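You operate a simulated robot arm through the tools that you are given. There is no shell and no other tool. Be economical: measure what you need, move in short steps, check, and stop when the job is done.

Carry out the task below with a simulated robot arm. There is one attempt and no reset: what you move stays moved.

TASK
Put the blue tablet and the blue ring in the grey crate.
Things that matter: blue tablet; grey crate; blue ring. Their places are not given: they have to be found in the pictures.

It is judged by the outcome, as a careful person would: the job done as asked, and still so three seconds after it is handed in. It fails if anything else is knocked over, pushed out of place, dropped, spilled or broken.

THE ROBOT
A 7-joint arm with a two-finger parallel gripper, fixed in place. Base frame: the origin is at the foot of the arm, x ahead of it, y to its left, z up; the work surface is at about z = 0. Lengths are in m, angles in degrees, forces in N, time in s.
With the tool pointing down near the work surface it reaches from about 0.22 to 0.58 m from the base axis. Its first joint turns from -66.0 to 66.0 degrees. Payload 2.5 kg.
Tool frame: the origin (TCP) lies between the finger pads and is the grasp point; the fingertips stand 0.023 m ahead of it; z points along the fingers, y is the line along which they close. The gripper opens to 0.094 m. The fingers are 0.038 m wide and 0.01 m thick; the gripper's body (0.054 by 0.096 m) begins 0.039 m behind the TCP.
Orientation is that of the tool frame in the base frame, as a unit quaternion [x, y, z, w]. With the fingers straight down and closing along the base's y, the tool's x points along the base's -x, its y along +y and its z along -z.

THE INTERFACE
- The arm moves only by the tool drive_tool. Its argument "steps" is a list of rows, each a list of 3 entries, a list of its own where there are three numbers: the shift along the tool's x, y, z in cm, then the turn, a rotation vector about the tool's x, y, z in degrees, then the finger opening in cm, from 0 to 9.4. In form: [[[tx, ty, tz], [wx, wy, wz], fingers], ...]. A call has 1 to 8 rows; each row shifts and turns the commanded pose from where the row before left it, along the tool's axes as they then stand. A row lasts 0.2 s, in which the tool goes at most 0.05 m and 8.6 degrees; a call with a longer step from one row to the next is refused whole, and so is a gripper value outside its range. A pose out of reach is approached as far as the arm can. The call stops where the force on the tool passes 40 N (or 10 N more than at its start, if that is more) or the arm is blocked; 0.2 s more then pass. The fingers move at their own pace (about 0.108 m/s each) and stop on an object; they squeeze with about 41 N. The grip force told is the motor's: it shows also when the fingers shut on nothing. Time passes only in rows, and 0.2 s behind the last, so rows that do not move let the fingers close. It gives the time, the measured TCP pose, the force on the tool (base axes), the opening and the grip force at its end, in the units of the frame above (readings bear some noise), and new pictures: "views" is both (left out), scene, wrist or none.
- Cameras (640 x 400 px; columns grow to the right, rows downward): "scene" is fixed at [0.1031, -0.3939, 0.5258]; the picture's right is [0.90, -0.43, 0.00], its down [-0.30, -0.62, -0.72] and it looks along [0.31, 0.65, -0.69] (base axes); focal length 214 px, centre (320, 200). "wrist" rides on the gripper at [-0.039, 0, -0.044] in the tool frame; the picture's right is [0.00, -1.00, 0.00], its down [0.97, 0.00, -0.24] and it looks along [0.24, 0.00, 0.97] (tool axes); focal length 218 px, centre (320, 200).
- locate(camera, pixels): for up to 12 pixels [column, row] of the newest picture of that camera ("zoom" is the newest enlarged one), the place [x, y, z] in the base frame of the surface seen there, good to about 0.002 m, but the place of the scene camera against the robot may be out by one fixed shift of up to 0.018 m in any direction. No time passes.
- inspect(camera, box): a new picture of the part [left, top, right, bottom] of that camera's present view, enlarged. No time passes.
- close_job(): hands the job in; it is judged then, once.

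Work in short steps. Measure before you move; look again where a grasp or a placing could have gone wrong, and mend it. You have 60 turns and 120 pictures in all, the two below and enlarged ones among them. Open the gripper and draw the arm clear of the work before you hand the job in, unless the task says otherwise; then end with one line.

The tools are called as a command line: name --argument value ..., lists and objects as JSON in quotes. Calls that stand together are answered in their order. drive_tool: Moves the arm, as the interface text tells. Its arguments: {"type":"object","properties":{"steps":{"type":"array"},"views":{"type":"string","enum":["both","scene","wrist","none"]}},"required":["steps"]} The other tools are called the same way: locate (camera, pixels) gives the place of the surface under pixels of a picture; inspect (camera, box) takes an enlarged picture of a part of a camera's view; close_job () hands the job in.

At the start:

```text
time: 0.0
tcp_pos: [0.4064, -0.0618, 0.3885]
ee_rot: [-0.001, 1.0, 0.0, 0.0]
contact_force: [-0.2, 0.3, 0.2]
opening: 0.094
grip_force: 0.1
```

scene: 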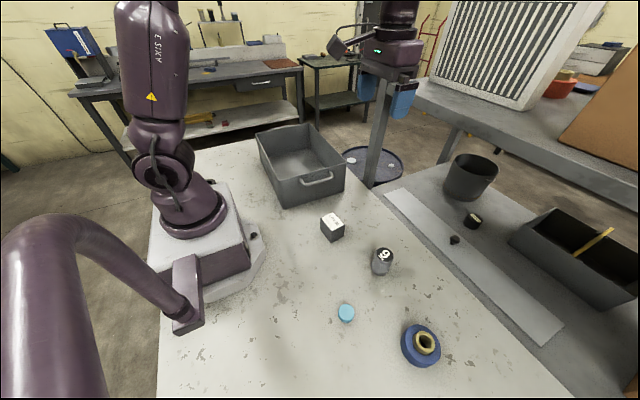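
wrist: 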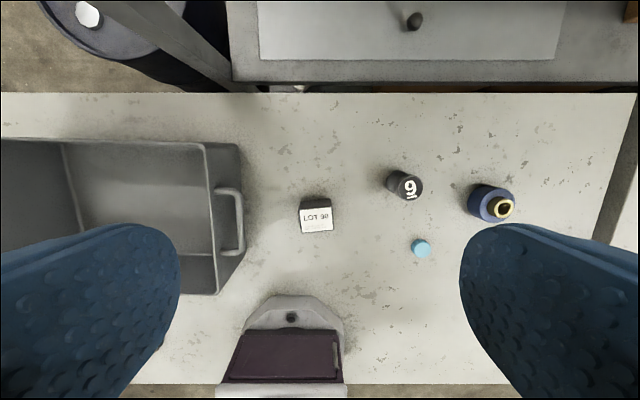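

The tablet is near scene (346,313) and the ring near (421,346), with a gold object on or in it. I'll enlarge both views.

inspect --camera "scene" --box '[320, 280, 480, 380]'

inspect --camera "wrist" --box '[370, 150, 530, 270]'

locate --camera "wrist" --pixels '[[421, 249], [412, 249], [430, 249], [421, 240], [501, 208], [480, 200], [470, 200], [400, 185], [317, 215], [205, 220], [100, 180], [230, 220]]'

locate --camera "scene" --pixels '[[346, 311], [421, 346], [427, 342], [405, 346], [425, 364], [436, 348], [340, 318], [285, 205], [345, 185], [257, 135], [300, 165], [318, 182]]'

```text
4.00 times, centred on (400, 330) of scene
```

zoom: 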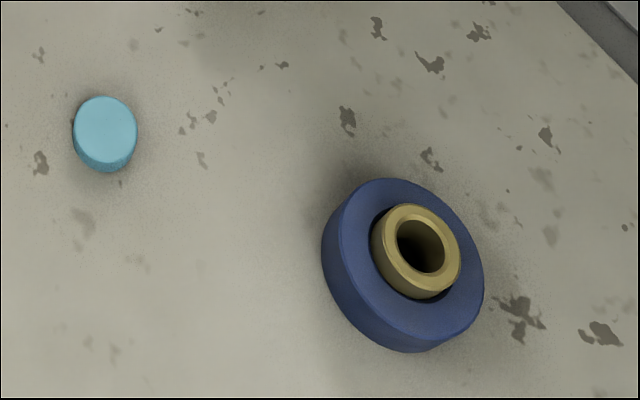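

```text
3.33 times, centred on (450, 210) of wrist
```

zoom: 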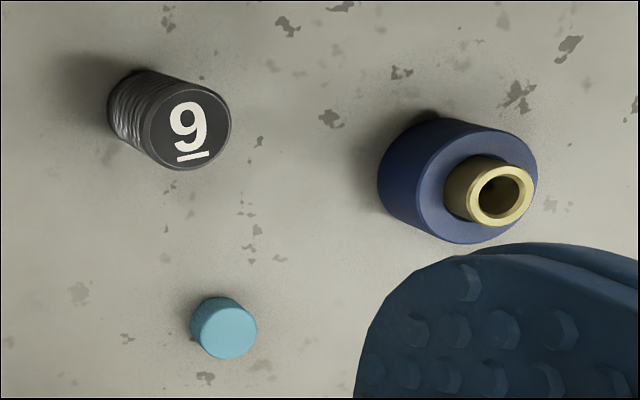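

```text
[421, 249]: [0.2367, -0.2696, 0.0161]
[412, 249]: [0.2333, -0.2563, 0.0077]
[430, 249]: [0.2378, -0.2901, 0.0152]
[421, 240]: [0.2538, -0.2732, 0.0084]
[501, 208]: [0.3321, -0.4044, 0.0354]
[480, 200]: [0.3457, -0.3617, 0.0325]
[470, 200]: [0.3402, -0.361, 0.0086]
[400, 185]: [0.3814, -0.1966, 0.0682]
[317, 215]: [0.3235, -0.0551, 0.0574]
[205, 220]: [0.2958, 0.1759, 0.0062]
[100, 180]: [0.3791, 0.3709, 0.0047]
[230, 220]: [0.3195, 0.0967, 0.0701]
```

```text
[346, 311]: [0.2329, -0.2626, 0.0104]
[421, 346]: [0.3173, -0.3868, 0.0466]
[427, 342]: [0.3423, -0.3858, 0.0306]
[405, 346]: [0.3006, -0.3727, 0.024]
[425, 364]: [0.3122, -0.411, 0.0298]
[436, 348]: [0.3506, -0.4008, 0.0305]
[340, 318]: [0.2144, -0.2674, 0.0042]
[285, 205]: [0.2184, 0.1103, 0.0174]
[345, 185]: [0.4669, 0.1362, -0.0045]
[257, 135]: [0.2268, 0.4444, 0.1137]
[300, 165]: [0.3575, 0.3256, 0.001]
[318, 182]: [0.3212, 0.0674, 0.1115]
```

Gold sleeve stands loose through the ring, so the ring must go straight up off it. First I take the tablet: move above (0.237,-0.273), high.

drive_tool --steps '[[[2.12, -2.64, 2.1], [0, 0, 0], 9.4], [[2.12, -2.64, 2.1], [0, 0, 0], 9.4], [[2.12, -2.64, 2.1], [0, 0, 0], 9.4], [[2.12, -2.64, 2.1], [0, 0, 0], 9.4], [[2.12, -2.64, 2.1], [0, 0, 0], 9.4], [[2.12, -2.64, 2.1], [0, 0, 0], 9.4], [[2.12, -2.64, 2.1], [0, 0, 0], 9.4], [[2.12, -2.64, 2.1], [0, 0, 0], 6]]'

```text
time: 1.8
tcp_pos: [0.235, -0.2733, 0.219]
ee_rot: [-0.001, 1.0, 0.0, 0.0]
contact_force: [-0.9, 0.6, -0.1]
opening: 0.06
grip_force: 0.0
```

scene: 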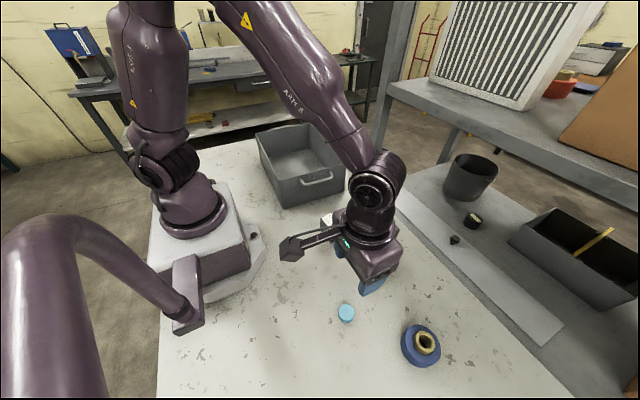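
wrist: 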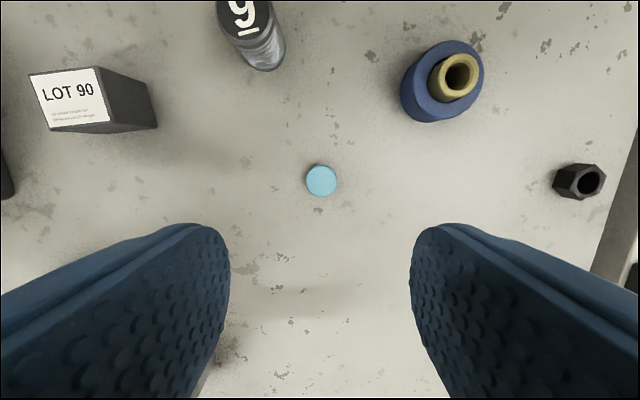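

Now locate the tablet closely (321,181), as well as ring/sleeve points and the nut.

locate --camera "wrist" --pixels '[[321, 181], [309, 181], [334, 181], [321, 170], [321, 193], [482, 66], [405, 95], [428, 118], [440, 72], [474, 68], [438, 48], [577, 181]]'

inspect --camera "wrist" --box '[380, 20, 508, 140]'

```text
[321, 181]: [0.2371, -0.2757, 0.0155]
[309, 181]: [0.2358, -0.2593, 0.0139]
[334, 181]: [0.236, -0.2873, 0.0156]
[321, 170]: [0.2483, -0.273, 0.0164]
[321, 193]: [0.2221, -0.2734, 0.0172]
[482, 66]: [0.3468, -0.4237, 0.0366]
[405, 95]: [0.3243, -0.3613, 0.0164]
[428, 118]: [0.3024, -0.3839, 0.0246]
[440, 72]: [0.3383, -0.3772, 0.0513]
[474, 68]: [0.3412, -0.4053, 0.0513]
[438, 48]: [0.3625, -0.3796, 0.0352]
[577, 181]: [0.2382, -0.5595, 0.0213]
```

```text
3.33 times, centred on (444, 80) of wrist
```

zoom: 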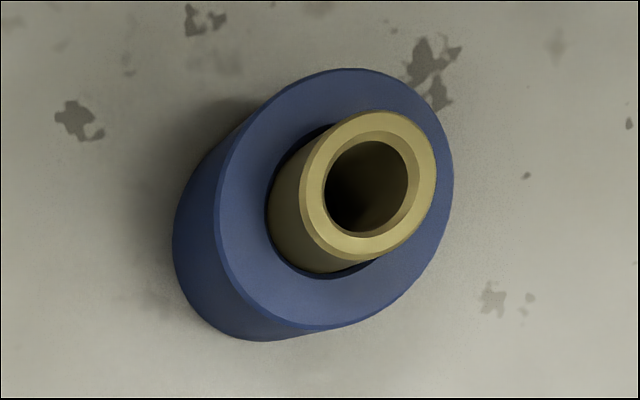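

Tablet centre ≈ (0.2355,-0.274), 0.031 wide, 0.016 tall. Descend so the tips are ~4 mm above the table.

drive_tool --steps '[[[0, -0.1, 4.5], [0, 0, 0], 6], [[0, 0, 4.5], [0, 0, 0], 6], [[0, 0, 4.5], [0, 0, 0], 6], [[0, 0, 3.5], [0, 0, 0], 6], [[0, 0, 2.2], [0, 0, 0], 6], [[0, 0, 0], [0, 0, 0], 6]]'

```text
time: 3.2
tcp_pos: [0.2366, -0.2716, 0.026]
ee_rot: [0.0, 1.0, 0.001, 0.0]
contact_force: [-0.7, -0.4, 0.4]
opening: 0.0599
grip_force: 0.1
```

scene: 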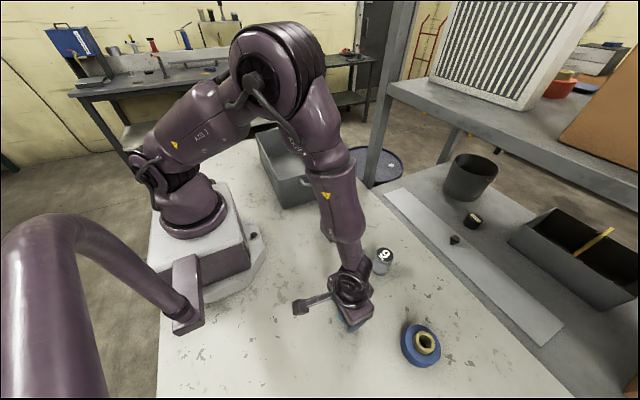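
wrist: 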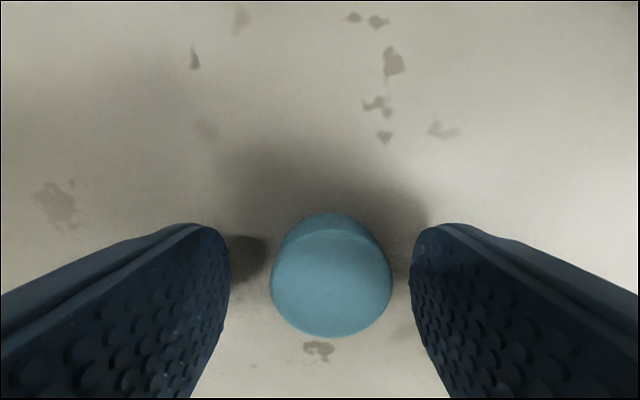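

Tablet lies between the fingers (331,275). Close and lift.

drive_tool --steps '[[[0, -0.2, 0], [0, 0, 0], 2], [[0, 0, 0], [0, 0, 0], 2], [[0, 0, 0], [0, 0, 0], 2], [[0, 0, -3], [0, 0, 0], 2], [[0, 0, -5], [0, 0, 0], 2], [[0, 0, -5], [0, 0, 0], 2], [[0, 0, -5], [0, 0, 0], 2], [[0, 0, -4], [0, 0, 0], 2]]'

```text
time: 5.0
tcp_pos: [0.236, -0.271, 0.2474]
ee_rot: [0.001, 1.0, 0.0, 0.0]
contact_force: [0.0, 0.2, 0.6]
opening: 0.0199
grip_force: 0.0
```

scene: 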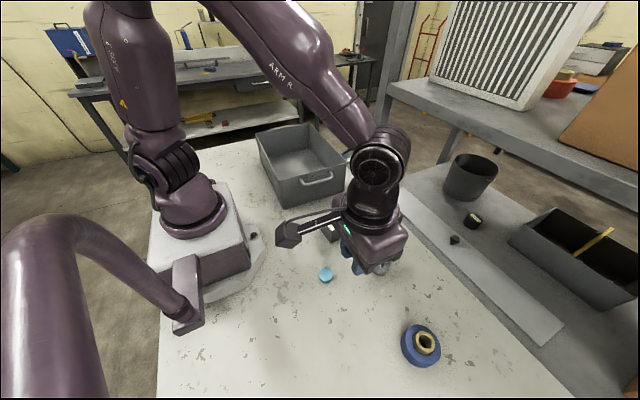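
wrist: 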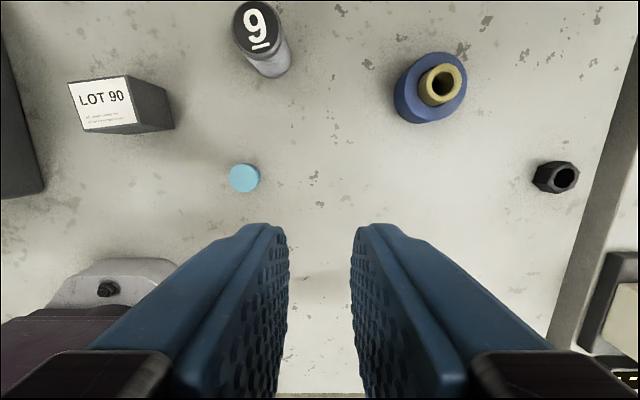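

The tablet slipped out and lies at (244,177), now further +y. Look closer at its shape and at the finger pads.

inspect --camera "wrist" --box '[212, 157, 276, 197]'

locate --camera "wrist" --pixels '[[244, 177], [232, 178], [256, 178], [244, 167], [244, 187], [150, 103], [100, 105], [173, 128], [265, 70], [250, 25], [287, 70]]'

inspect --camera "scene" --box '[300, 255, 348, 285]'

```text
10.00 times, centred on (244, 177) of wrist
```

zoom: 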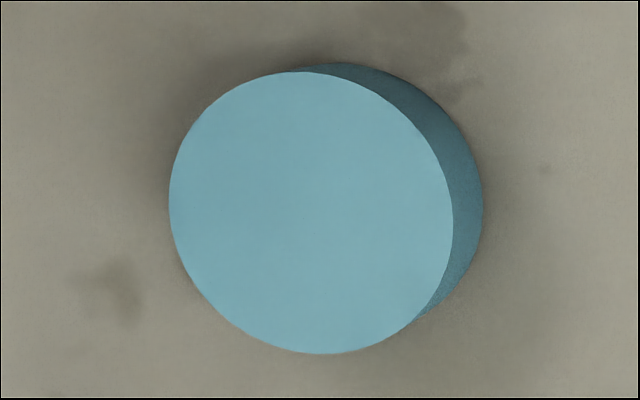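

```text
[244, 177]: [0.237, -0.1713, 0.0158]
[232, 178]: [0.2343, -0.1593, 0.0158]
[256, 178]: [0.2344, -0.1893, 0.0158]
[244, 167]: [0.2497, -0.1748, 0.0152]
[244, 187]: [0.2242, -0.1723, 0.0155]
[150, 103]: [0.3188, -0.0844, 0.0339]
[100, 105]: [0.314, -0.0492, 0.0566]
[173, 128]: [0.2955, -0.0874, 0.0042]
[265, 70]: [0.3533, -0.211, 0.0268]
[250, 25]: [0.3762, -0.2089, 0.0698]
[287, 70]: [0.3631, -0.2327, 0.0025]
```

```text
13.33 times, centred on (324, 270) of scene
```

zoom: 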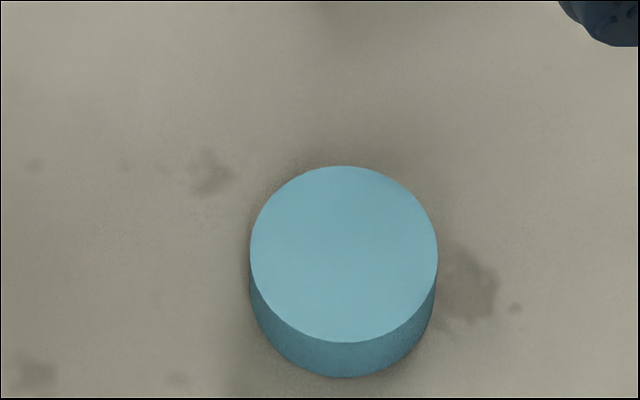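

It slid straight along y without any box or cylinder disturbed. Move above its new place (0.2365,-0.1735) and look before a gentler, lower grasp.

drive_tool --steps '[[[0, 3.3, 0], [0, 0, 0], 5], [[0, 3.3, 0], [0, 0, 0], 5], [[0, 3.2, 2], [0, 0, 0], 5], [[0, 0, 5], [0, 0, 0], 5], [[0, 0, 5], [0, 0, 0], 5], [[0, 0, 4], [0, 0, 0], 5], [[0, 0, 0], [0, 0, 0], 5]]' --views "wrist"

```text
time: 6.6
tcp_pos: [0.2393, -0.1791, 0.0886]
ee_rot: [-0.001, 1.0, -0.001, 0.0]
contact_force: [0.4, 0.8, 0.8]
opening: 0.0499
grip_force: 0.0
```

wrist: 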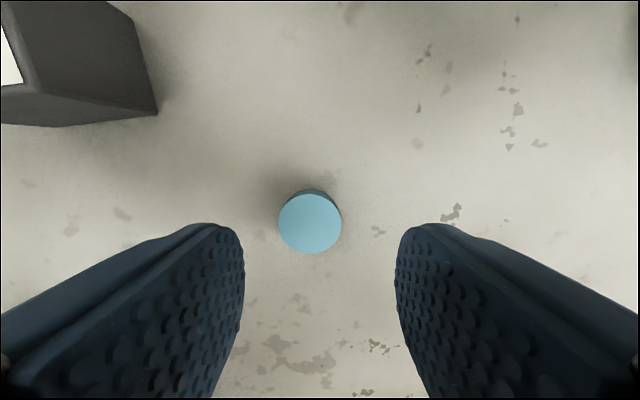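

locate --camera "wrist" --pixels '[[310, 223], [280, 223], [340, 223], [310, 196], [310, 251]]'

```text
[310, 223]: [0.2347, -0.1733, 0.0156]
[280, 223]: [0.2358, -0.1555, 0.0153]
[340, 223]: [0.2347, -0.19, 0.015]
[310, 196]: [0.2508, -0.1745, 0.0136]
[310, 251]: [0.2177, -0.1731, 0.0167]
```

Centre is (0.2345,-0.173). Correct by 2 mm/5 mm and go down until the tips are about 1–2 mm over the table.

drive_tool --steps '[[[0.2, 0.5, 2], [0, 0, 0], 5], [[0, 0, 2.5], [0, 0, 0], 5], [[0, 0, 1.5], [0, 0, 0], 5], [[0, 0, 0.3], [0, 0, 0], 5], [[0, 0, 0], [0, 0, 0], 5]]' --views "wrist"

```text
time: 7.8
tcp_pos: [0.2362, -0.1725, 0.0243]
ee_rot: [0.0, 1.0, 0.0, 0.001]
contact_force: [0.6, -0.4, 0.4]
opening: 0.0501
grip_force: 0.0
```

wrist: 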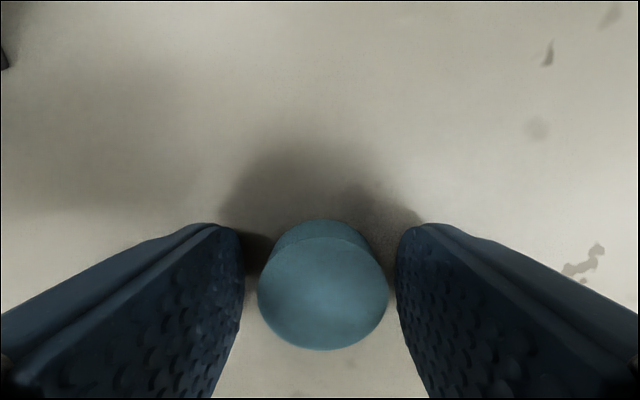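

Centred. Close slowly and check before lifting.

drive_tool --steps '[[[0, 0, 0], [0, 0, 0], 4], [[0, 0, 0], [0, 0, 0], 3.5], [[0, 0, 0], [0, 0, 0], 3.2], [[0, 0, 0], [0, 0, 0], 3.0], [[0, 0, 0], [0, 0, 0], 2.6], [[0, 0, 0], [0, 0, 0], 2.6]]' --views "wrist"

```text
time: 9.2
tcp_pos: [0.235, -0.1725, 0.0246]
ee_rot: [0.0, 1.0, -0.001, 0.0]
contact_force: [-0.1, 0.3, 0.9]
opening: 0.0332
grip_force: 40.9
```

wrist: 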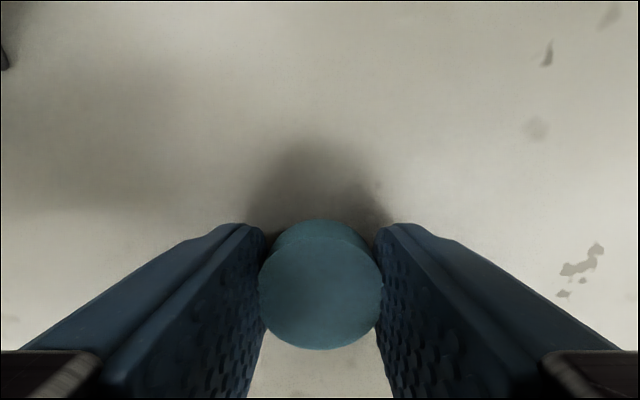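

Held at 33 mm with 41 N. Lift slowly a little and check.

drive_tool --steps '[[[0, 0, -0.3], [0, 0, 0], 2.6], [[0, 0, -0.5], [0, 0, 0], 2.6], [[0, 0, -1], [0, 0, 0], 2.6], [[0, 0, -1], [0, 0, 0], 2.6], [[0, 0, 0], [0, 0, 0], 2.6]]' --views "wrist"

```text
time: 10.4
tcp_pos: [0.2351, -0.1724, 0.0519]
ee_rot: [0.0, 1.0, 0.0, 0.001]
contact_force: [0.3, -0.8, -0.2]
opening: 0.0332
grip_force: 41.4
```

wrist: 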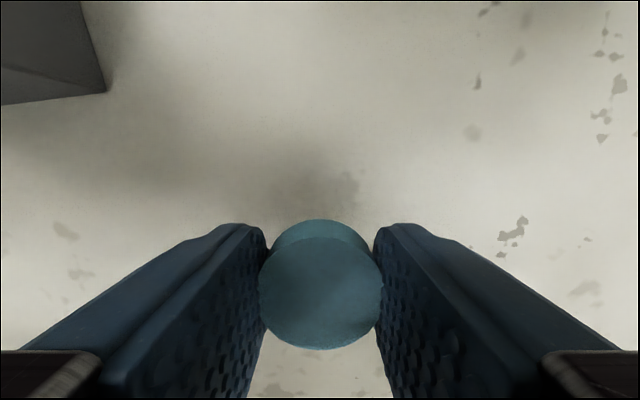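

Held well. Raise gently to z≈0.21.

drive_tool --steps '[[[0, 0, -1.2], [0, 0, 0], 2.6], [[0, 0, -2], [0, 0, 0], 2.6], [[0, 0, -2.5], [0, 0, 0], 2.6], [[0, 0, -2.5], [0, 0, 0], 2.6], [[0, 0, -2.5], [0, 0, 0], 2.6], [[0, 0, -2.5], [0, 0, 0], 2.6], [[0, 0, -2], [0, 0, 0], 2.6], [[0, 0, -1], [0, 0, 0], 2.6]]' --views "wrist"

```text
time: 12.2
tcp_pos: [0.2354, -0.1717, 0.2144]
ee_rot: [0.0, 1.0, 0.0, 0.0]
contact_force: [0.5, 0.7, -0.1]
opening: 0.0331
grip_force: 40.9
```

wrist: 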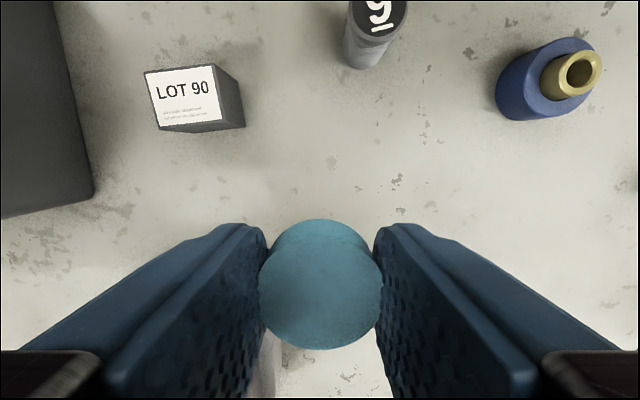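

Carry toward the crate at this height.

drive_tool --steps '[[[-1, 1.5, 0], [0, 0, 0], 2.6], [[-1.2, 2.5, 0], [0, 0, 0], 2.6], [[-1.2, 3.3, 0], [0, 0, 0], 2.6], [[-1.2, 3.5, 0], [0, 0, 0], 2.6], [[-1.2, 3.5, 0], [0, 0, 0], 2.6], [[-1, 3.5, 0], [0, 0, 0], 2.6], [[-0.7, 3.5, 0], [0, 0, 0], 2.6], [[0, 2.5, 0], [0, 0, 0], 2.6]]'

```text
time: 14.0
tcp_pos: [0.3073, 0.0644, 0.2137]
ee_rot: [0.0, 1.0, 0.0, 0.001]
contact_force: [-1.1, 0.1, -0.4]
opening: 0.0336
grip_force: 41.3
```

scene: 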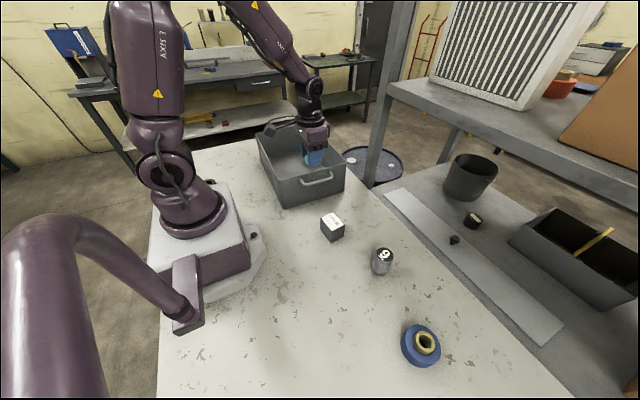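
wrist: 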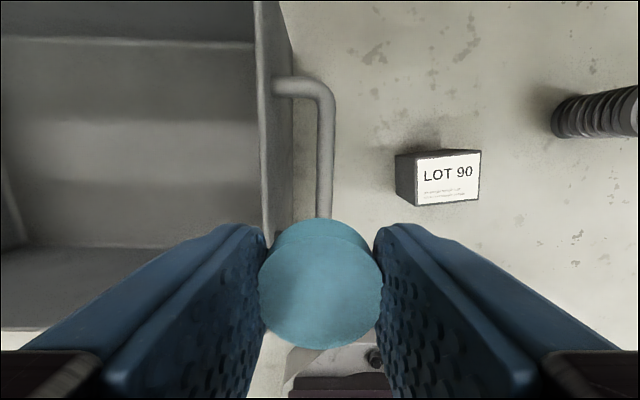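

locate --camera "wrist" --pixels '[[262, 130], [258, 20], [150, 245], [150, 40], [130, 150], [20, 328], [262, 200], [330, 130], [30, 235]]'

drive_tool --steps '[[[0, 2, 0], [0, 0, 0], 2.6], [[0, 3.3, 0], [0, 0, 0], 2.6], [[0, 3.3, 0], [0, 0, 0], 2.6], [[0, 3.3, 0], [0, 0, 0], 2.6], [[0, 2, 0], [0, 0, 0], 2.6]]'

```text
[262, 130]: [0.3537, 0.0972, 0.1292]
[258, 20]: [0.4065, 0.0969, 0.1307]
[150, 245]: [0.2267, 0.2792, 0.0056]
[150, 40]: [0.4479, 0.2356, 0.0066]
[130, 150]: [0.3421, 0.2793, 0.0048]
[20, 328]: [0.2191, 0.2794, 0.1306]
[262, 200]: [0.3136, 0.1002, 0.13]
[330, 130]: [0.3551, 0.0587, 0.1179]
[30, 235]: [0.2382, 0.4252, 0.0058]
```

```text
time: 15.2
tcp_pos: [0.3087, 0.2046, 0.2101]
ee_rot: [0.0, 1.0, 0.0, 0.0]
contact_force: [-1.1, 0.8, -0.1]
opening: 0.0331
grip_force: 40.8
```

scene: 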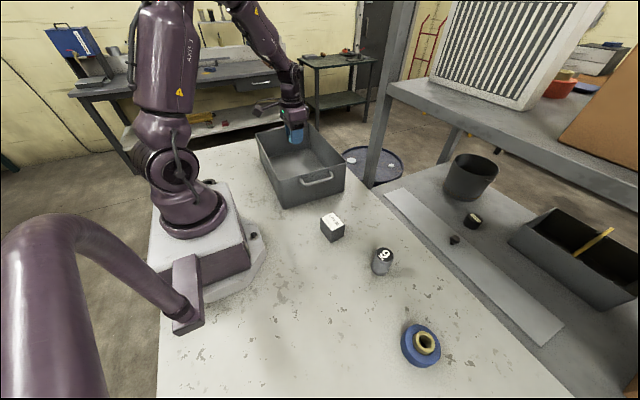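
wrist: 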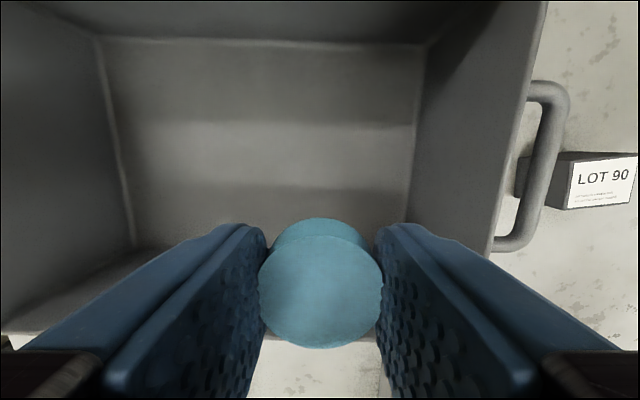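

Interior is x 0.225–0.45, y 0.11–0.43, floor z≈0.005, rim 0.13. Move to y≈0.31, then lower.

drive_tool --steps '[[[-0.8, 3, 0], [0, 0, 0], 2.6], [[-0.8, 3.5, 0], [0, 0, 0], 2.6], [[0, 3, 1], [0, 0, 0], 2.6], [[0, 1, 3], [0, 0, 0], 2.6], [[0, 0, 3.5], [0, 0, 0], 2.6], [[0, 0, 3.5], [0, 0, 0], 2.6], [[0, 0, 3], [0, 0, 0], 2.6], [[0, 0, 1], [0, 0, 0], 2.6]]'

```text
time: 17.0
tcp_pos: [0.3268, 0.3086, 0.0652]
ee_rot: [0.0, 1.0, -0.001, 0.001]
contact_force: [0.3, -0.6, -0.2]
opening: 0.0334
grip_force: 41.1
```

scene: 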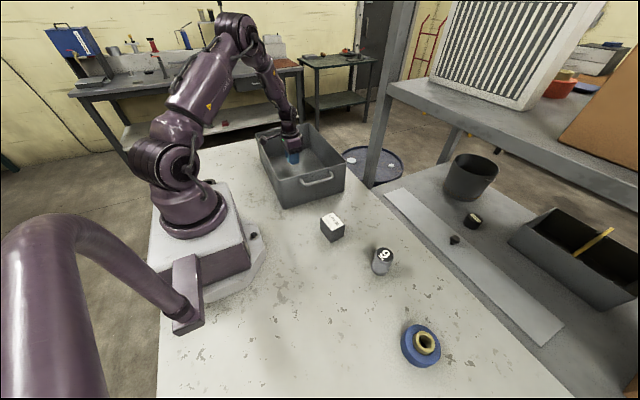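
wrist: 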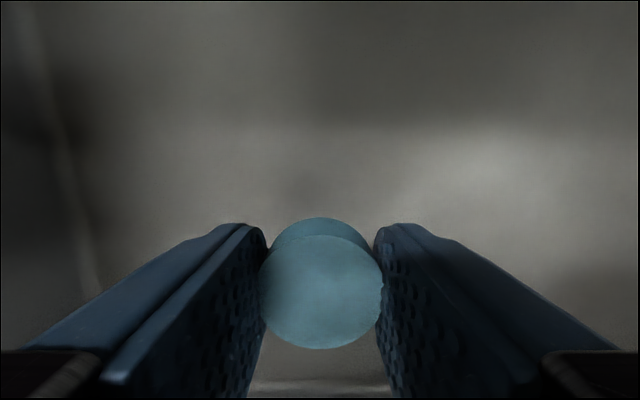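

The crate's outline looks slightly different; check enlarged before going lower.

inspect --camera "scene" --box '[240, 110, 368, 220]'

locate --camera "scene" --pixels '[[318, 182], [285, 205], [345, 165], [270, 165], [280, 205]]'

```text
3.64 times, centred on (304, 165) of scene
```

zoom: 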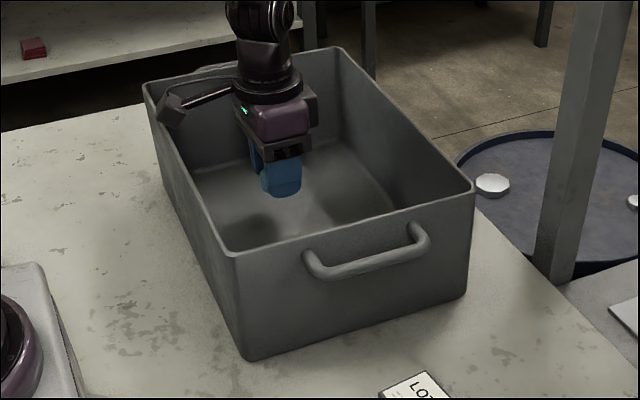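

```text
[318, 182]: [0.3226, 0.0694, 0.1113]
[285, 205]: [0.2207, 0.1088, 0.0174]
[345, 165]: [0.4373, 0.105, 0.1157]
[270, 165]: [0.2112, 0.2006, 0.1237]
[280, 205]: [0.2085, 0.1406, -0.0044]
```

The side bracket of the tool (zoom (172,110)) is near the left wall; measure it against the rim.

locate --camera "zoom" --pixels '[[172, 110], [165, 105], [180, 118], [205, 98], [157, 110], [160, 130], [146, 85], [200, 180], [260, 110], [175, 150], [165, 122]]'

inspect --camera "scene" --box '[248, 120, 296, 150]'

```text
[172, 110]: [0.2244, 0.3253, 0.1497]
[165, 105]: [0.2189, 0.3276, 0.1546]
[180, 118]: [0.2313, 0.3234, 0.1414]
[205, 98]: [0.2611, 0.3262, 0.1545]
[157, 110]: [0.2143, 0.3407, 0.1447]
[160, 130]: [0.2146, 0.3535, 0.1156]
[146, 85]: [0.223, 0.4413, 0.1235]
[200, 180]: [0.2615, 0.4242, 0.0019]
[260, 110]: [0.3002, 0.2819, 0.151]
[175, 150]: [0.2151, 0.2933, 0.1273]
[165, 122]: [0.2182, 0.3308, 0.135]
```

```text
13.33 times, centred on (272, 135) of scene
```

zoom: 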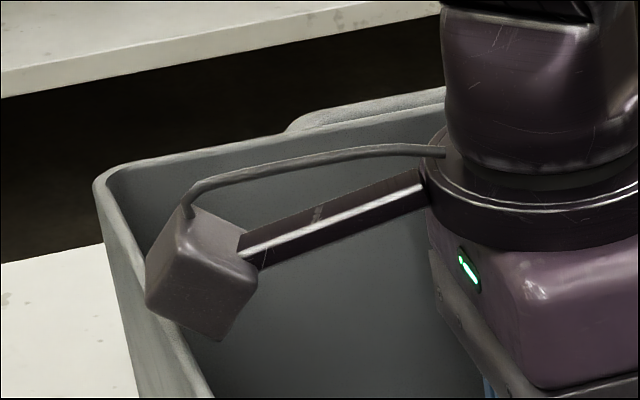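

The bracket extends ~0.11 m to the tool's +x and is just above the rim. Shift 4 cm to base +x (clear inside), then lower to the floor.

drive_tool --steps '[[[-1, 0, -0.5], [0, 0, 0], 2.6], [[-2, 0, 0], [0, 0, 0], 2.6], [[-1, 0, 0], [0, 0, 0], 2.6], [[0, 0, 1.5], [0, 0, 0], 2.6], [[0, 0, 1.5], [0, 0, 0], 2.6], [[0, 0, 0.6], [0, 0, 0], 2.6], [[0, 0, 0], [0, 0, 0], 2.6]]'

```text
time: 18.6
tcp_pos: [0.3649, 0.3095, 0.0324]
ee_rot: [-0.001, 1.0, 0.0, 0.0]
contact_force: [0.3, 0.9, -0.9]
opening: 0.0335
grip_force: 41.0
```

scene: 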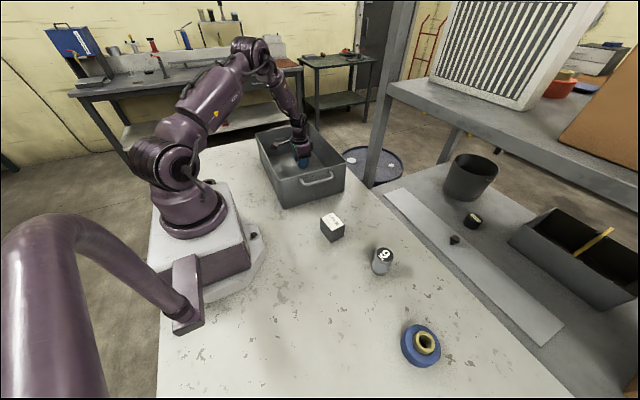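
wrist: 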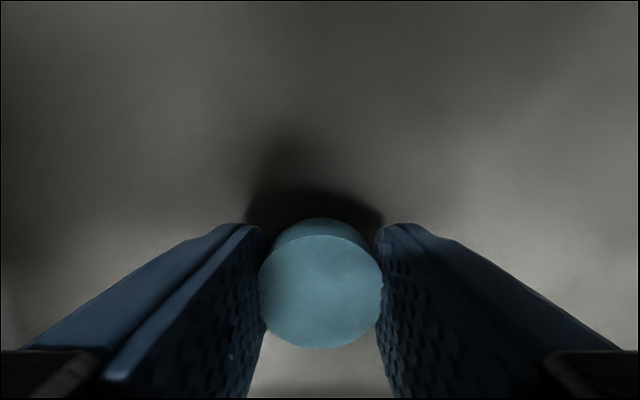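

About 2–3 mm above the floor. Lower 2 mm, open, rise.

drive_tool --steps '[[[0, 0, 0.2], [0, 0, 0], 2.6], [[0, 0, 0], [0, 0, 0], 4.5], [[0, 0, 0], [0, 0, 0], 5.5], [[0, 0, -3], [0, 0, 0], 5.5], [[0, 0, -5], [0, 0, 0], 5.5], [[0, 0, -5], [0, 0, 0], 5.5], [[0, 0, -5], [0, 0, 0], 5.5], [[0, 0, -4], [0, 0, 0], 5.5]]'

```text
time: 20.4
tcp_pos: [0.3647, 0.3084, 0.2517]
ee_rot: [0.0, 1.0, -0.001, -0.001]
contact_force: [-0.1, 0.0, -0.7]
opening: 0.055
grip_force: 0.0
```

scene: 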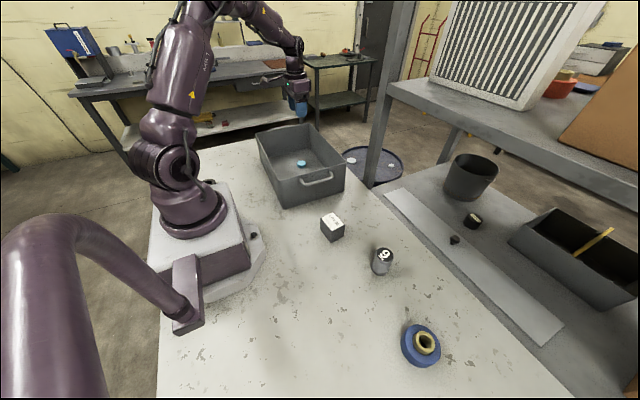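
wrist: 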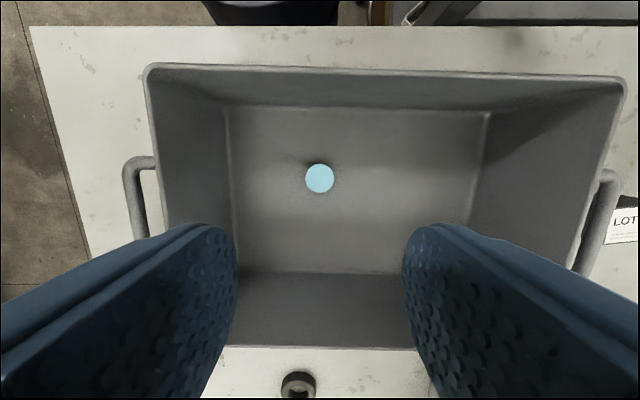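

Tablet is in the crate. Travel back to above the ring (~(0.335,-0.385)) in two calls.

drive_tool --steps '[[[0.2, -4.9, 0], [0, 0, 0], 9.4], [[0.2, -4.9, 0], [0, 0, 0], 9.4], [[0.2, -4.9, 0], [0, 0, 0], 9.4], [[0.2, -4.9, 0], [0, 0, 0], 9.4], [[0.2, -4.9, 0], [0, 0, 0], 9.4], [[0.2, -4.9, 0], [0, 0, 0], 9.4], [[0.2, -4.9, 0], [0, 0, 0], 9.4], [[0.2, -4.9, 0], [0, 0, 0], 9.4]]' --views "none"

drive_tool --steps '[[[0.2, -4.9, 0], [0, 0, 0], 9.4], [[0.2, -4.9, 0], [0, 0, 0], 9.4], [[0.2, -4.9, 0], [0, 0, 0], 9.4], [[0.2, -4.9, 0], [0, 0, 0], 9.4], [[0.2, -4.9, 0], [0, 0, 0], 9.4], [[0.2, -4.9, 0], [0, 0, 0], 9.4], [[0, 0, 0], [0, 0, 0], 9.4]]'

```text
time: 22.2
tcp_pos: [0.3502, -0.086, 0.2551]
ee_rot: [-0.001, 1.0, 0.0, 0.0]
contact_force: [-0.3, 0.2, -0.3]
opening: 0.0941
grip_force: 0.0
```

```text
time: 23.8
tcp_pos: [0.3362, -0.3743, 0.2489]
ee_rot: [0.0, 1.0, 0.0, 0.0]
contact_force: [-0.6, 0.0, 0.2]
opening: 0.0939
grip_force: 0.0
```

scene: 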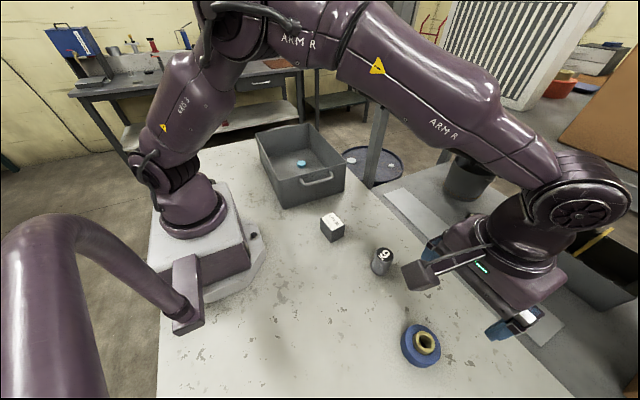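
wrist: 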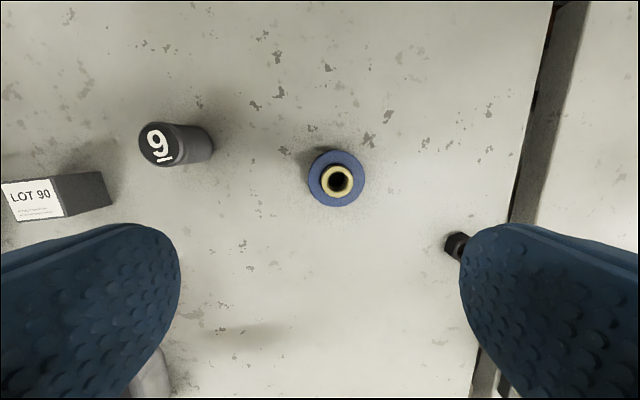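

inspect --camera "wrist" --box '[296, 142, 376, 212]'

locate --camera "wrist" --pixels '[[311, 179], [363, 179], [337, 153], [337, 203], [322, 181], [352, 181], [337, 166], [337, 195], [455, 246], [337, 181]]'

```text
5.71 times, centred on (336, 177) of wrist
```

zoom: 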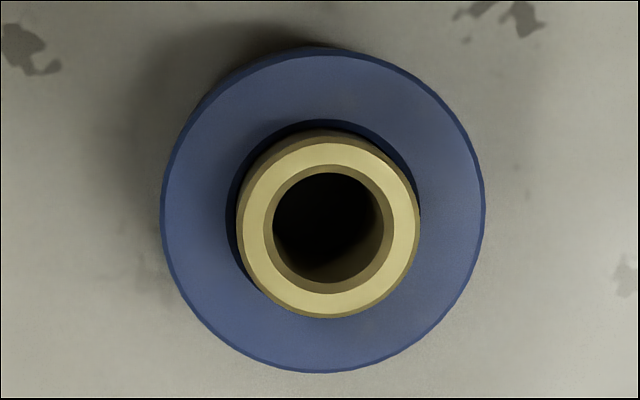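

```text
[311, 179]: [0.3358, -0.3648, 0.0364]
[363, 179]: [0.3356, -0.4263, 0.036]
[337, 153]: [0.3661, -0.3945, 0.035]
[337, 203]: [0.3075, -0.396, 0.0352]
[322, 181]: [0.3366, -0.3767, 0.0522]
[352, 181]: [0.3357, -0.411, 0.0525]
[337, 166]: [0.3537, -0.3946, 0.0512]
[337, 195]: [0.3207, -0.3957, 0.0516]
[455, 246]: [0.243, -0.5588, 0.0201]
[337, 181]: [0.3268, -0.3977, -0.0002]
```

Ring centre ≈ (0.3365,-0.395), Ø≈0.064, top 0.036; sleeve concentric with small clearance, top 0.052. Centre over it and descend to z≈0.10 for a check.

drive_tool --steps '[[[0, -2.05, 0], [0, 0, 0], 9.4], [[0, 0, 4.5], [0, 0, 0], 9.4], [[0, 0, 4.5], [0, 0, 0], 9.4], [[0, 0, 4], [0, 0, 0], 9.4], [[0, 0, 1], [0, 0, 0], 9.4], [[0, 0, 0], [0, 0, 0], 9.4]]'

```text
time: 25.2
tcp_pos: [0.3377, -0.3966, 0.1097]
ee_rot: [-0.001, 1.0, 0.0, 0.0]
contact_force: [0.1, 0.2, -0.6]
opening: 0.0939
grip_force: 0.0
```

scene: 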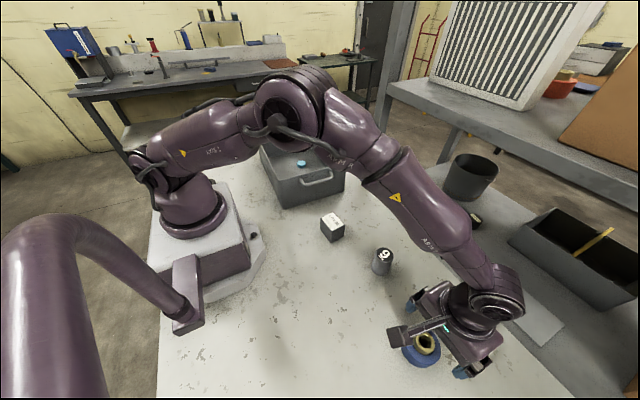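
wrist: 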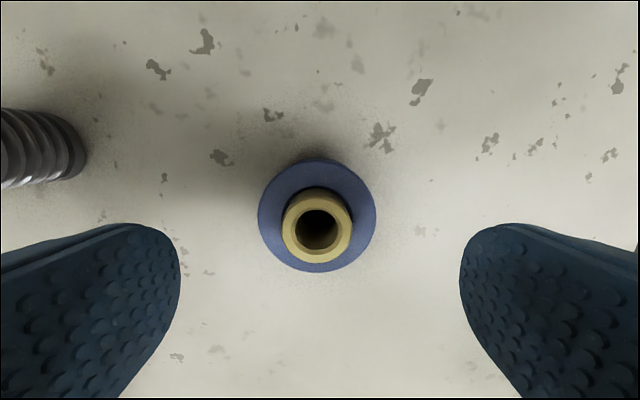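

locate --camera "wrist" --pixels '[[317, 268], [317, 162], [262, 215], [373, 215], [317, 188], [317, 255], [284, 225], [350, 225]]'

inspect --camera "wrist" --box '[247, 150, 387, 280]'

```text
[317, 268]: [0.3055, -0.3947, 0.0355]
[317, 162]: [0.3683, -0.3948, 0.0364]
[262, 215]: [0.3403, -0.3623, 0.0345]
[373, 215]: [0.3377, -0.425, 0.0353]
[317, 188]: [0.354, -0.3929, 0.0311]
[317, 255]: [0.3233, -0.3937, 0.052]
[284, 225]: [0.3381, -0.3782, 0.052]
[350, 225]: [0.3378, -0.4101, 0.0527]
```

```text
3.08 times, centred on (317, 215) of wrist
```

zoom: 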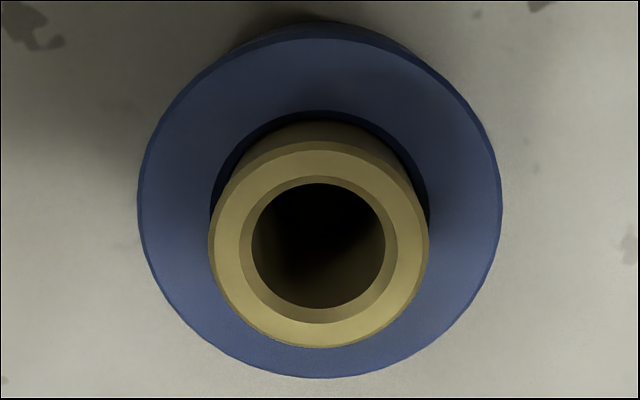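

Centre (0.337,-0.394): shift 1.5 mm and descend to z≈0.027.

drive_tool --steps '[[[0, 0.15, 1], [0, 0, 0], 9.4], [[0, 0, 3], [0, 0, 0], 9.4], [[0, 0, 2.8], [0, 0, 0], 9.4], [[0, 0, 1.3], [0, 0, 0], 9.4], [[0, 0, 0], [0, 0, 0], 9.4]]' --views "wrist"

```text
time: 26.4
tcp_pos: [0.3384, -0.3975, 0.0325]
ee_rot: [0.0, 1.0, -0.001, 0.0]
contact_force: [0.1, -0.2, 0.2]
opening: 0.0941
grip_force: 0.1
```

wrist: 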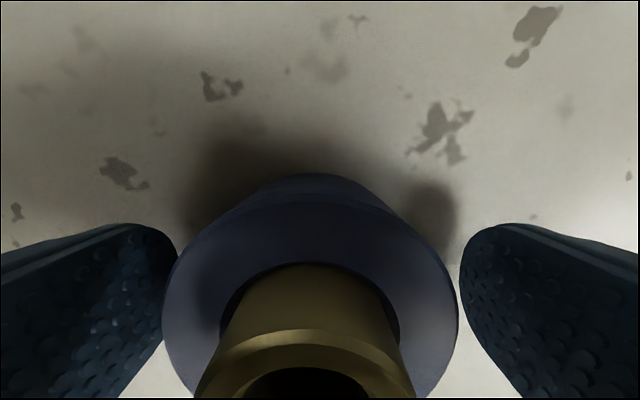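

Ring centre at col ~310, i.e. ~2 mm to +y; shift that, lower 4 mm, then close gradually.

drive_tool --steps '[[[0, 0.2, 0.4], [0, 0, 0], 9.4], [[0, 0, 0], [0, 0, 0], 8.2], [[0, 0, 0], [0, 0, 0], 7.4], [[0, 0, 0], [0, 0, 0], 7.0], [[0, 0, 0], [0, 0, 0], 6.7]]' --views "wrist"

```text
time: 27.6
tcp_pos: [0.3389, -0.3941, 0.0264]
ee_rot: [0.001, 1.0, 0.0, 0.0]
contact_force: [0.3, -1.0, -0.6]
opening: 0.0679
grip_force: 0.2
```

wrist: 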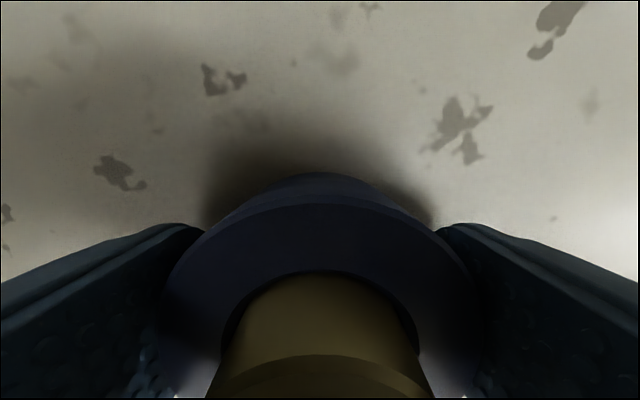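

Well centred. Close onto the ring.

drive_tool --steps '[[[0, 0, 0], [0, 0, 0], 6.5], [[0, 0, 0], [0, 0, 0], 6.2], [[0, 0, 0], [0, 0, 0], 5.8], [[0, 0, 0], [0, 0, 0], 5.8]]' --views "wrist"

```text
time: 28.6
tcp_pos: [0.3379, -0.3936, 0.0274]
ee_rot: [0.0, 1.0, 0.0, 0.0]
contact_force: [-0.7, -1.7, -0.2]
opening: 0.0673
grip_force: 40.6
```

wrist: 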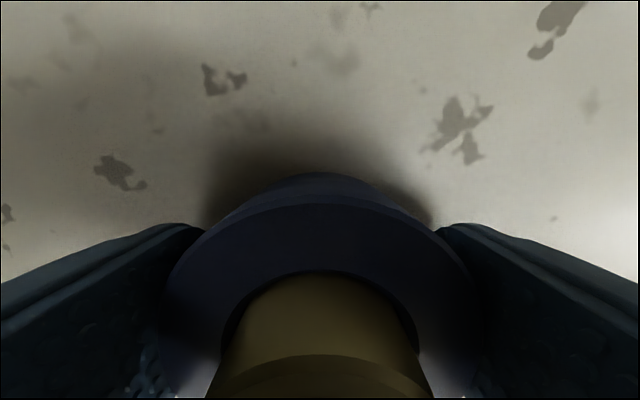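

Gripped at 67 mm with 41 N. Lift slowly, 2 cm first, to see whether the sleeve stays.

drive_tool --steps '[[[0, 0, -0.3], [0, 0, 0], 5.8], [[0, 0, -0.5], [0, 0, 0], 5.8], [[0, 0, -0.6], [0, 0, 0], 5.8], [[0, 0, -0.6], [0, 0, 0], 5.8], [[0, 0, 0], [0, 0, 0], 5.8]]'

```text
time: 29.8
tcp_pos: [0.338, -0.3932, 0.047]
ee_rot: [0.0, 1.0, 0.001, 0.0]
contact_force: [0.1, -0.3, -6.9]
opening: 0.067
grip_force: 41.1
```

scene: 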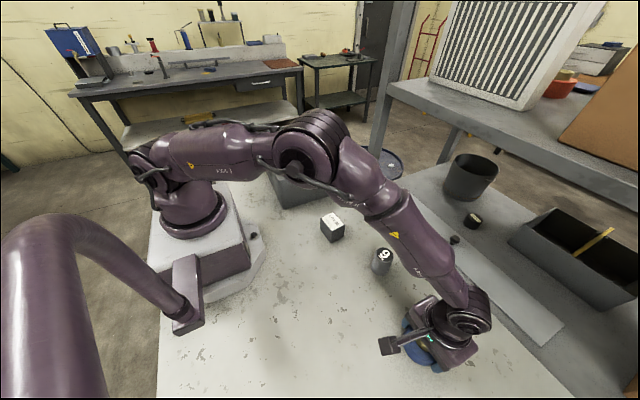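
wrist: 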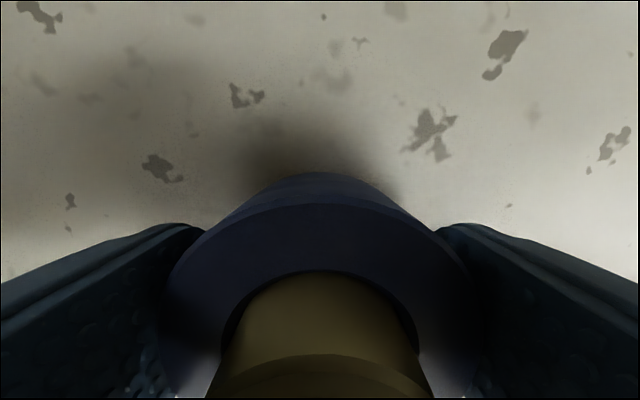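

The sleeve seems to have come up together with the ring (same view, −6.9 N load). Look closer before going further.

inspect --camera "scene" --box '[380, 300, 500, 390]'

inspect --camera "wrist" --box '[160, 160, 480, 400]'

locate --camera "wrist" --pixels '[[320, 300], [320, 370], [320, 240], [320, 185], [320, 359], [280, 340]]'

```text
4.44 times, centred on (440, 345) of scene
```

zoom: 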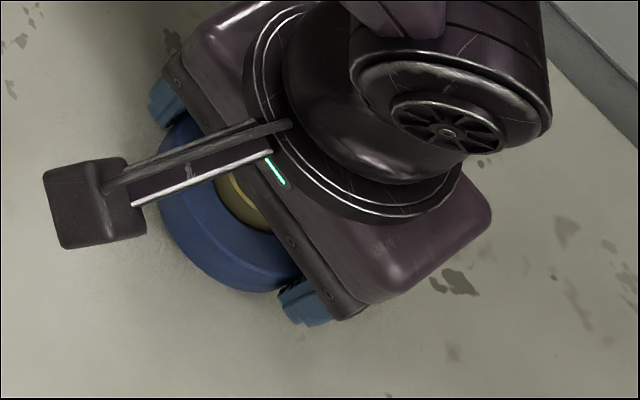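

```text
1.67 times, centred on (320, 280) of wrist
```

zoom: 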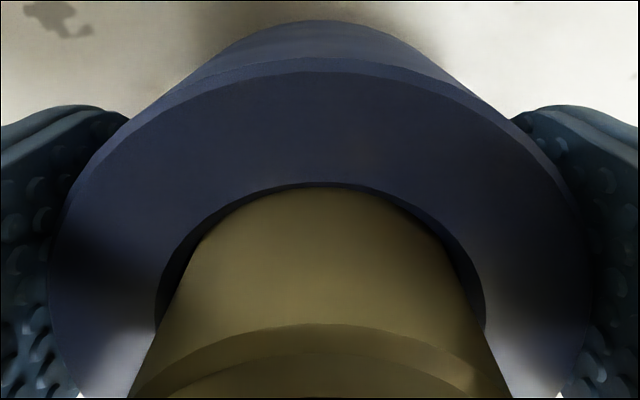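

```text
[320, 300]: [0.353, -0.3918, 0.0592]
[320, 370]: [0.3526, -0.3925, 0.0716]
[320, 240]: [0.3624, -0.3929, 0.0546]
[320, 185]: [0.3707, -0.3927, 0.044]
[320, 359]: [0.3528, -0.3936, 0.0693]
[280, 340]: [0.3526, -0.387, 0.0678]
```

The sleeve rides in the ring with a visible gap (top now 0.072), so it's a separate part sitting in it. I set the ring back down, release, and will take the sleeve out first.

drive_tool --steps '[[[0, 0, 0.8], [0, 0, 0], 5.8], [[0, 0, 0.7], [0, 0, 0], 5.8], [[0, 0, 0.45], [0, 0, 0], 5.8], [[0, 0, 0], [0, 0, 0], 5.8], [[0, 0, 0], [0, 0, 0], 7.5], [[0, 0, 0], [0, 0, 0], 9.4], [[0, 0, 0], [0, 0, 0], 9.4]]' --views "wrist"

```text
time: 31.4
tcp_pos: [0.3381, -0.3953, 0.027]
ee_rot: [0.0, 1.0, 0.0, 0.0]
contact_force: [0.0, 0.2, 0.5]
opening: 0.0941
grip_force: 0.0
```

wrist: 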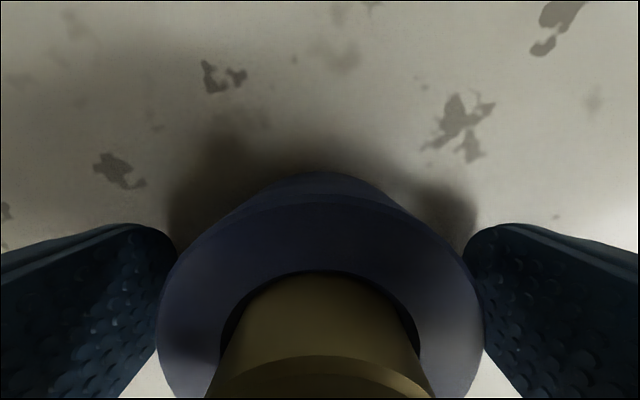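

Released. Rise to ~0.11, narrow the fingers to 5.5 cm and check alignment with the sleeve.

drive_tool --steps '[[[0, 0, -2], [0, 0, 0], 9.4], [[0, 0, -3.5], [0, 0, 0], 9.4], [[0, 0, -3], [0, 0, 0], 9.4], [[0, 0, 0], [0, 0, 0], 5.5], [[0, 0, 0], [0, 0, 0], 5.5]]' --views "wrist"

inspect --camera "wrist" --box '[247, 150, 387, 280]'

```text
time: 32.6
tcp_pos: [0.339, -0.3941, 0.1097]
ee_rot: [-0.001, 1.0, 0.0, 0.0]
contact_force: [-0.3, -0.8, -0.3]
opening: 0.0548
grip_force: 0.1
```

wrist: 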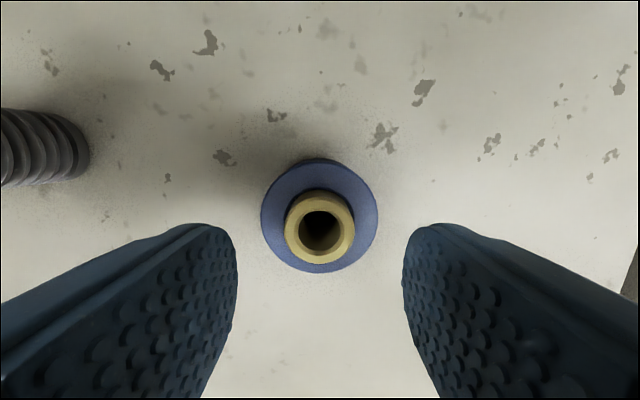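

```text
3.08 times, centred on (317, 215) of wrist
```

zoom: 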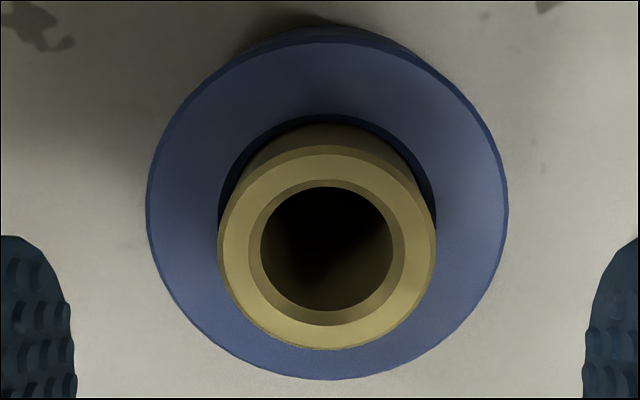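

Sleeve centred at col 320. Descend so tips are ~4 mm over the ring's top and close gently on the sleeve.

drive_tool --steps '[[[0, 0, 2.5], [0, 0, 0], 5.5], [[0, 0, 1.8], [0, 0, 0], 5.5], [[0, 0, 0.4], [0, 0, 0], 5.0], [[0, 0, 0], [0, 0, 0], 4.4], [[0, 0, 0], [0, 0, 0], 4.0], [[0, 0, 0], [0, 0, 0], 3.5], [[0, 0, 0], [0, 0, 0], 2.8], [[0, 0, 0], [0, 0, 0], 2.8]]'

```text
time: 34.4
tcp_pos: [0.339, -0.3933, 0.0621]
ee_rot: [0.0, 1.0, 0.0, 0.0]
contact_force: [0.7, -0.2, -1.2]
opening: 0.035
grip_force: 41.0
```

scene: 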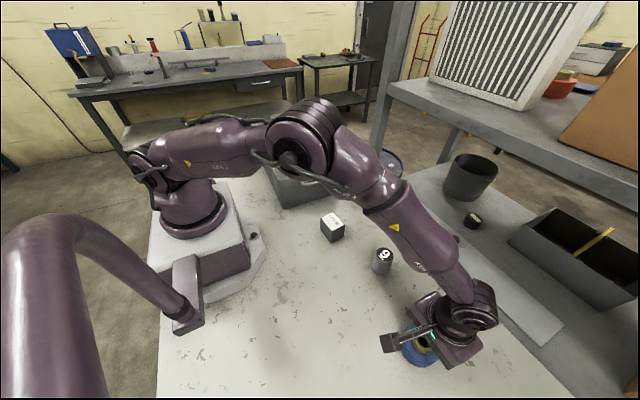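
wrist: 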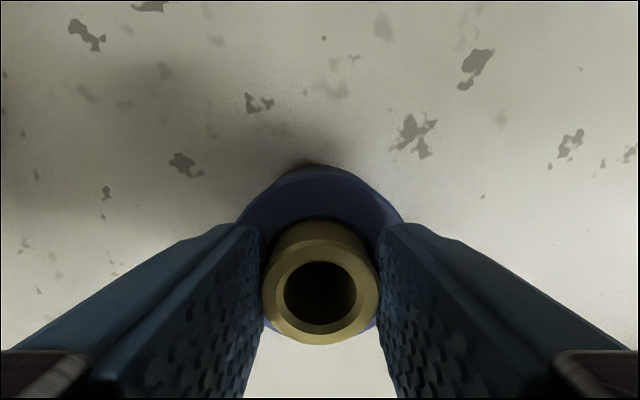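

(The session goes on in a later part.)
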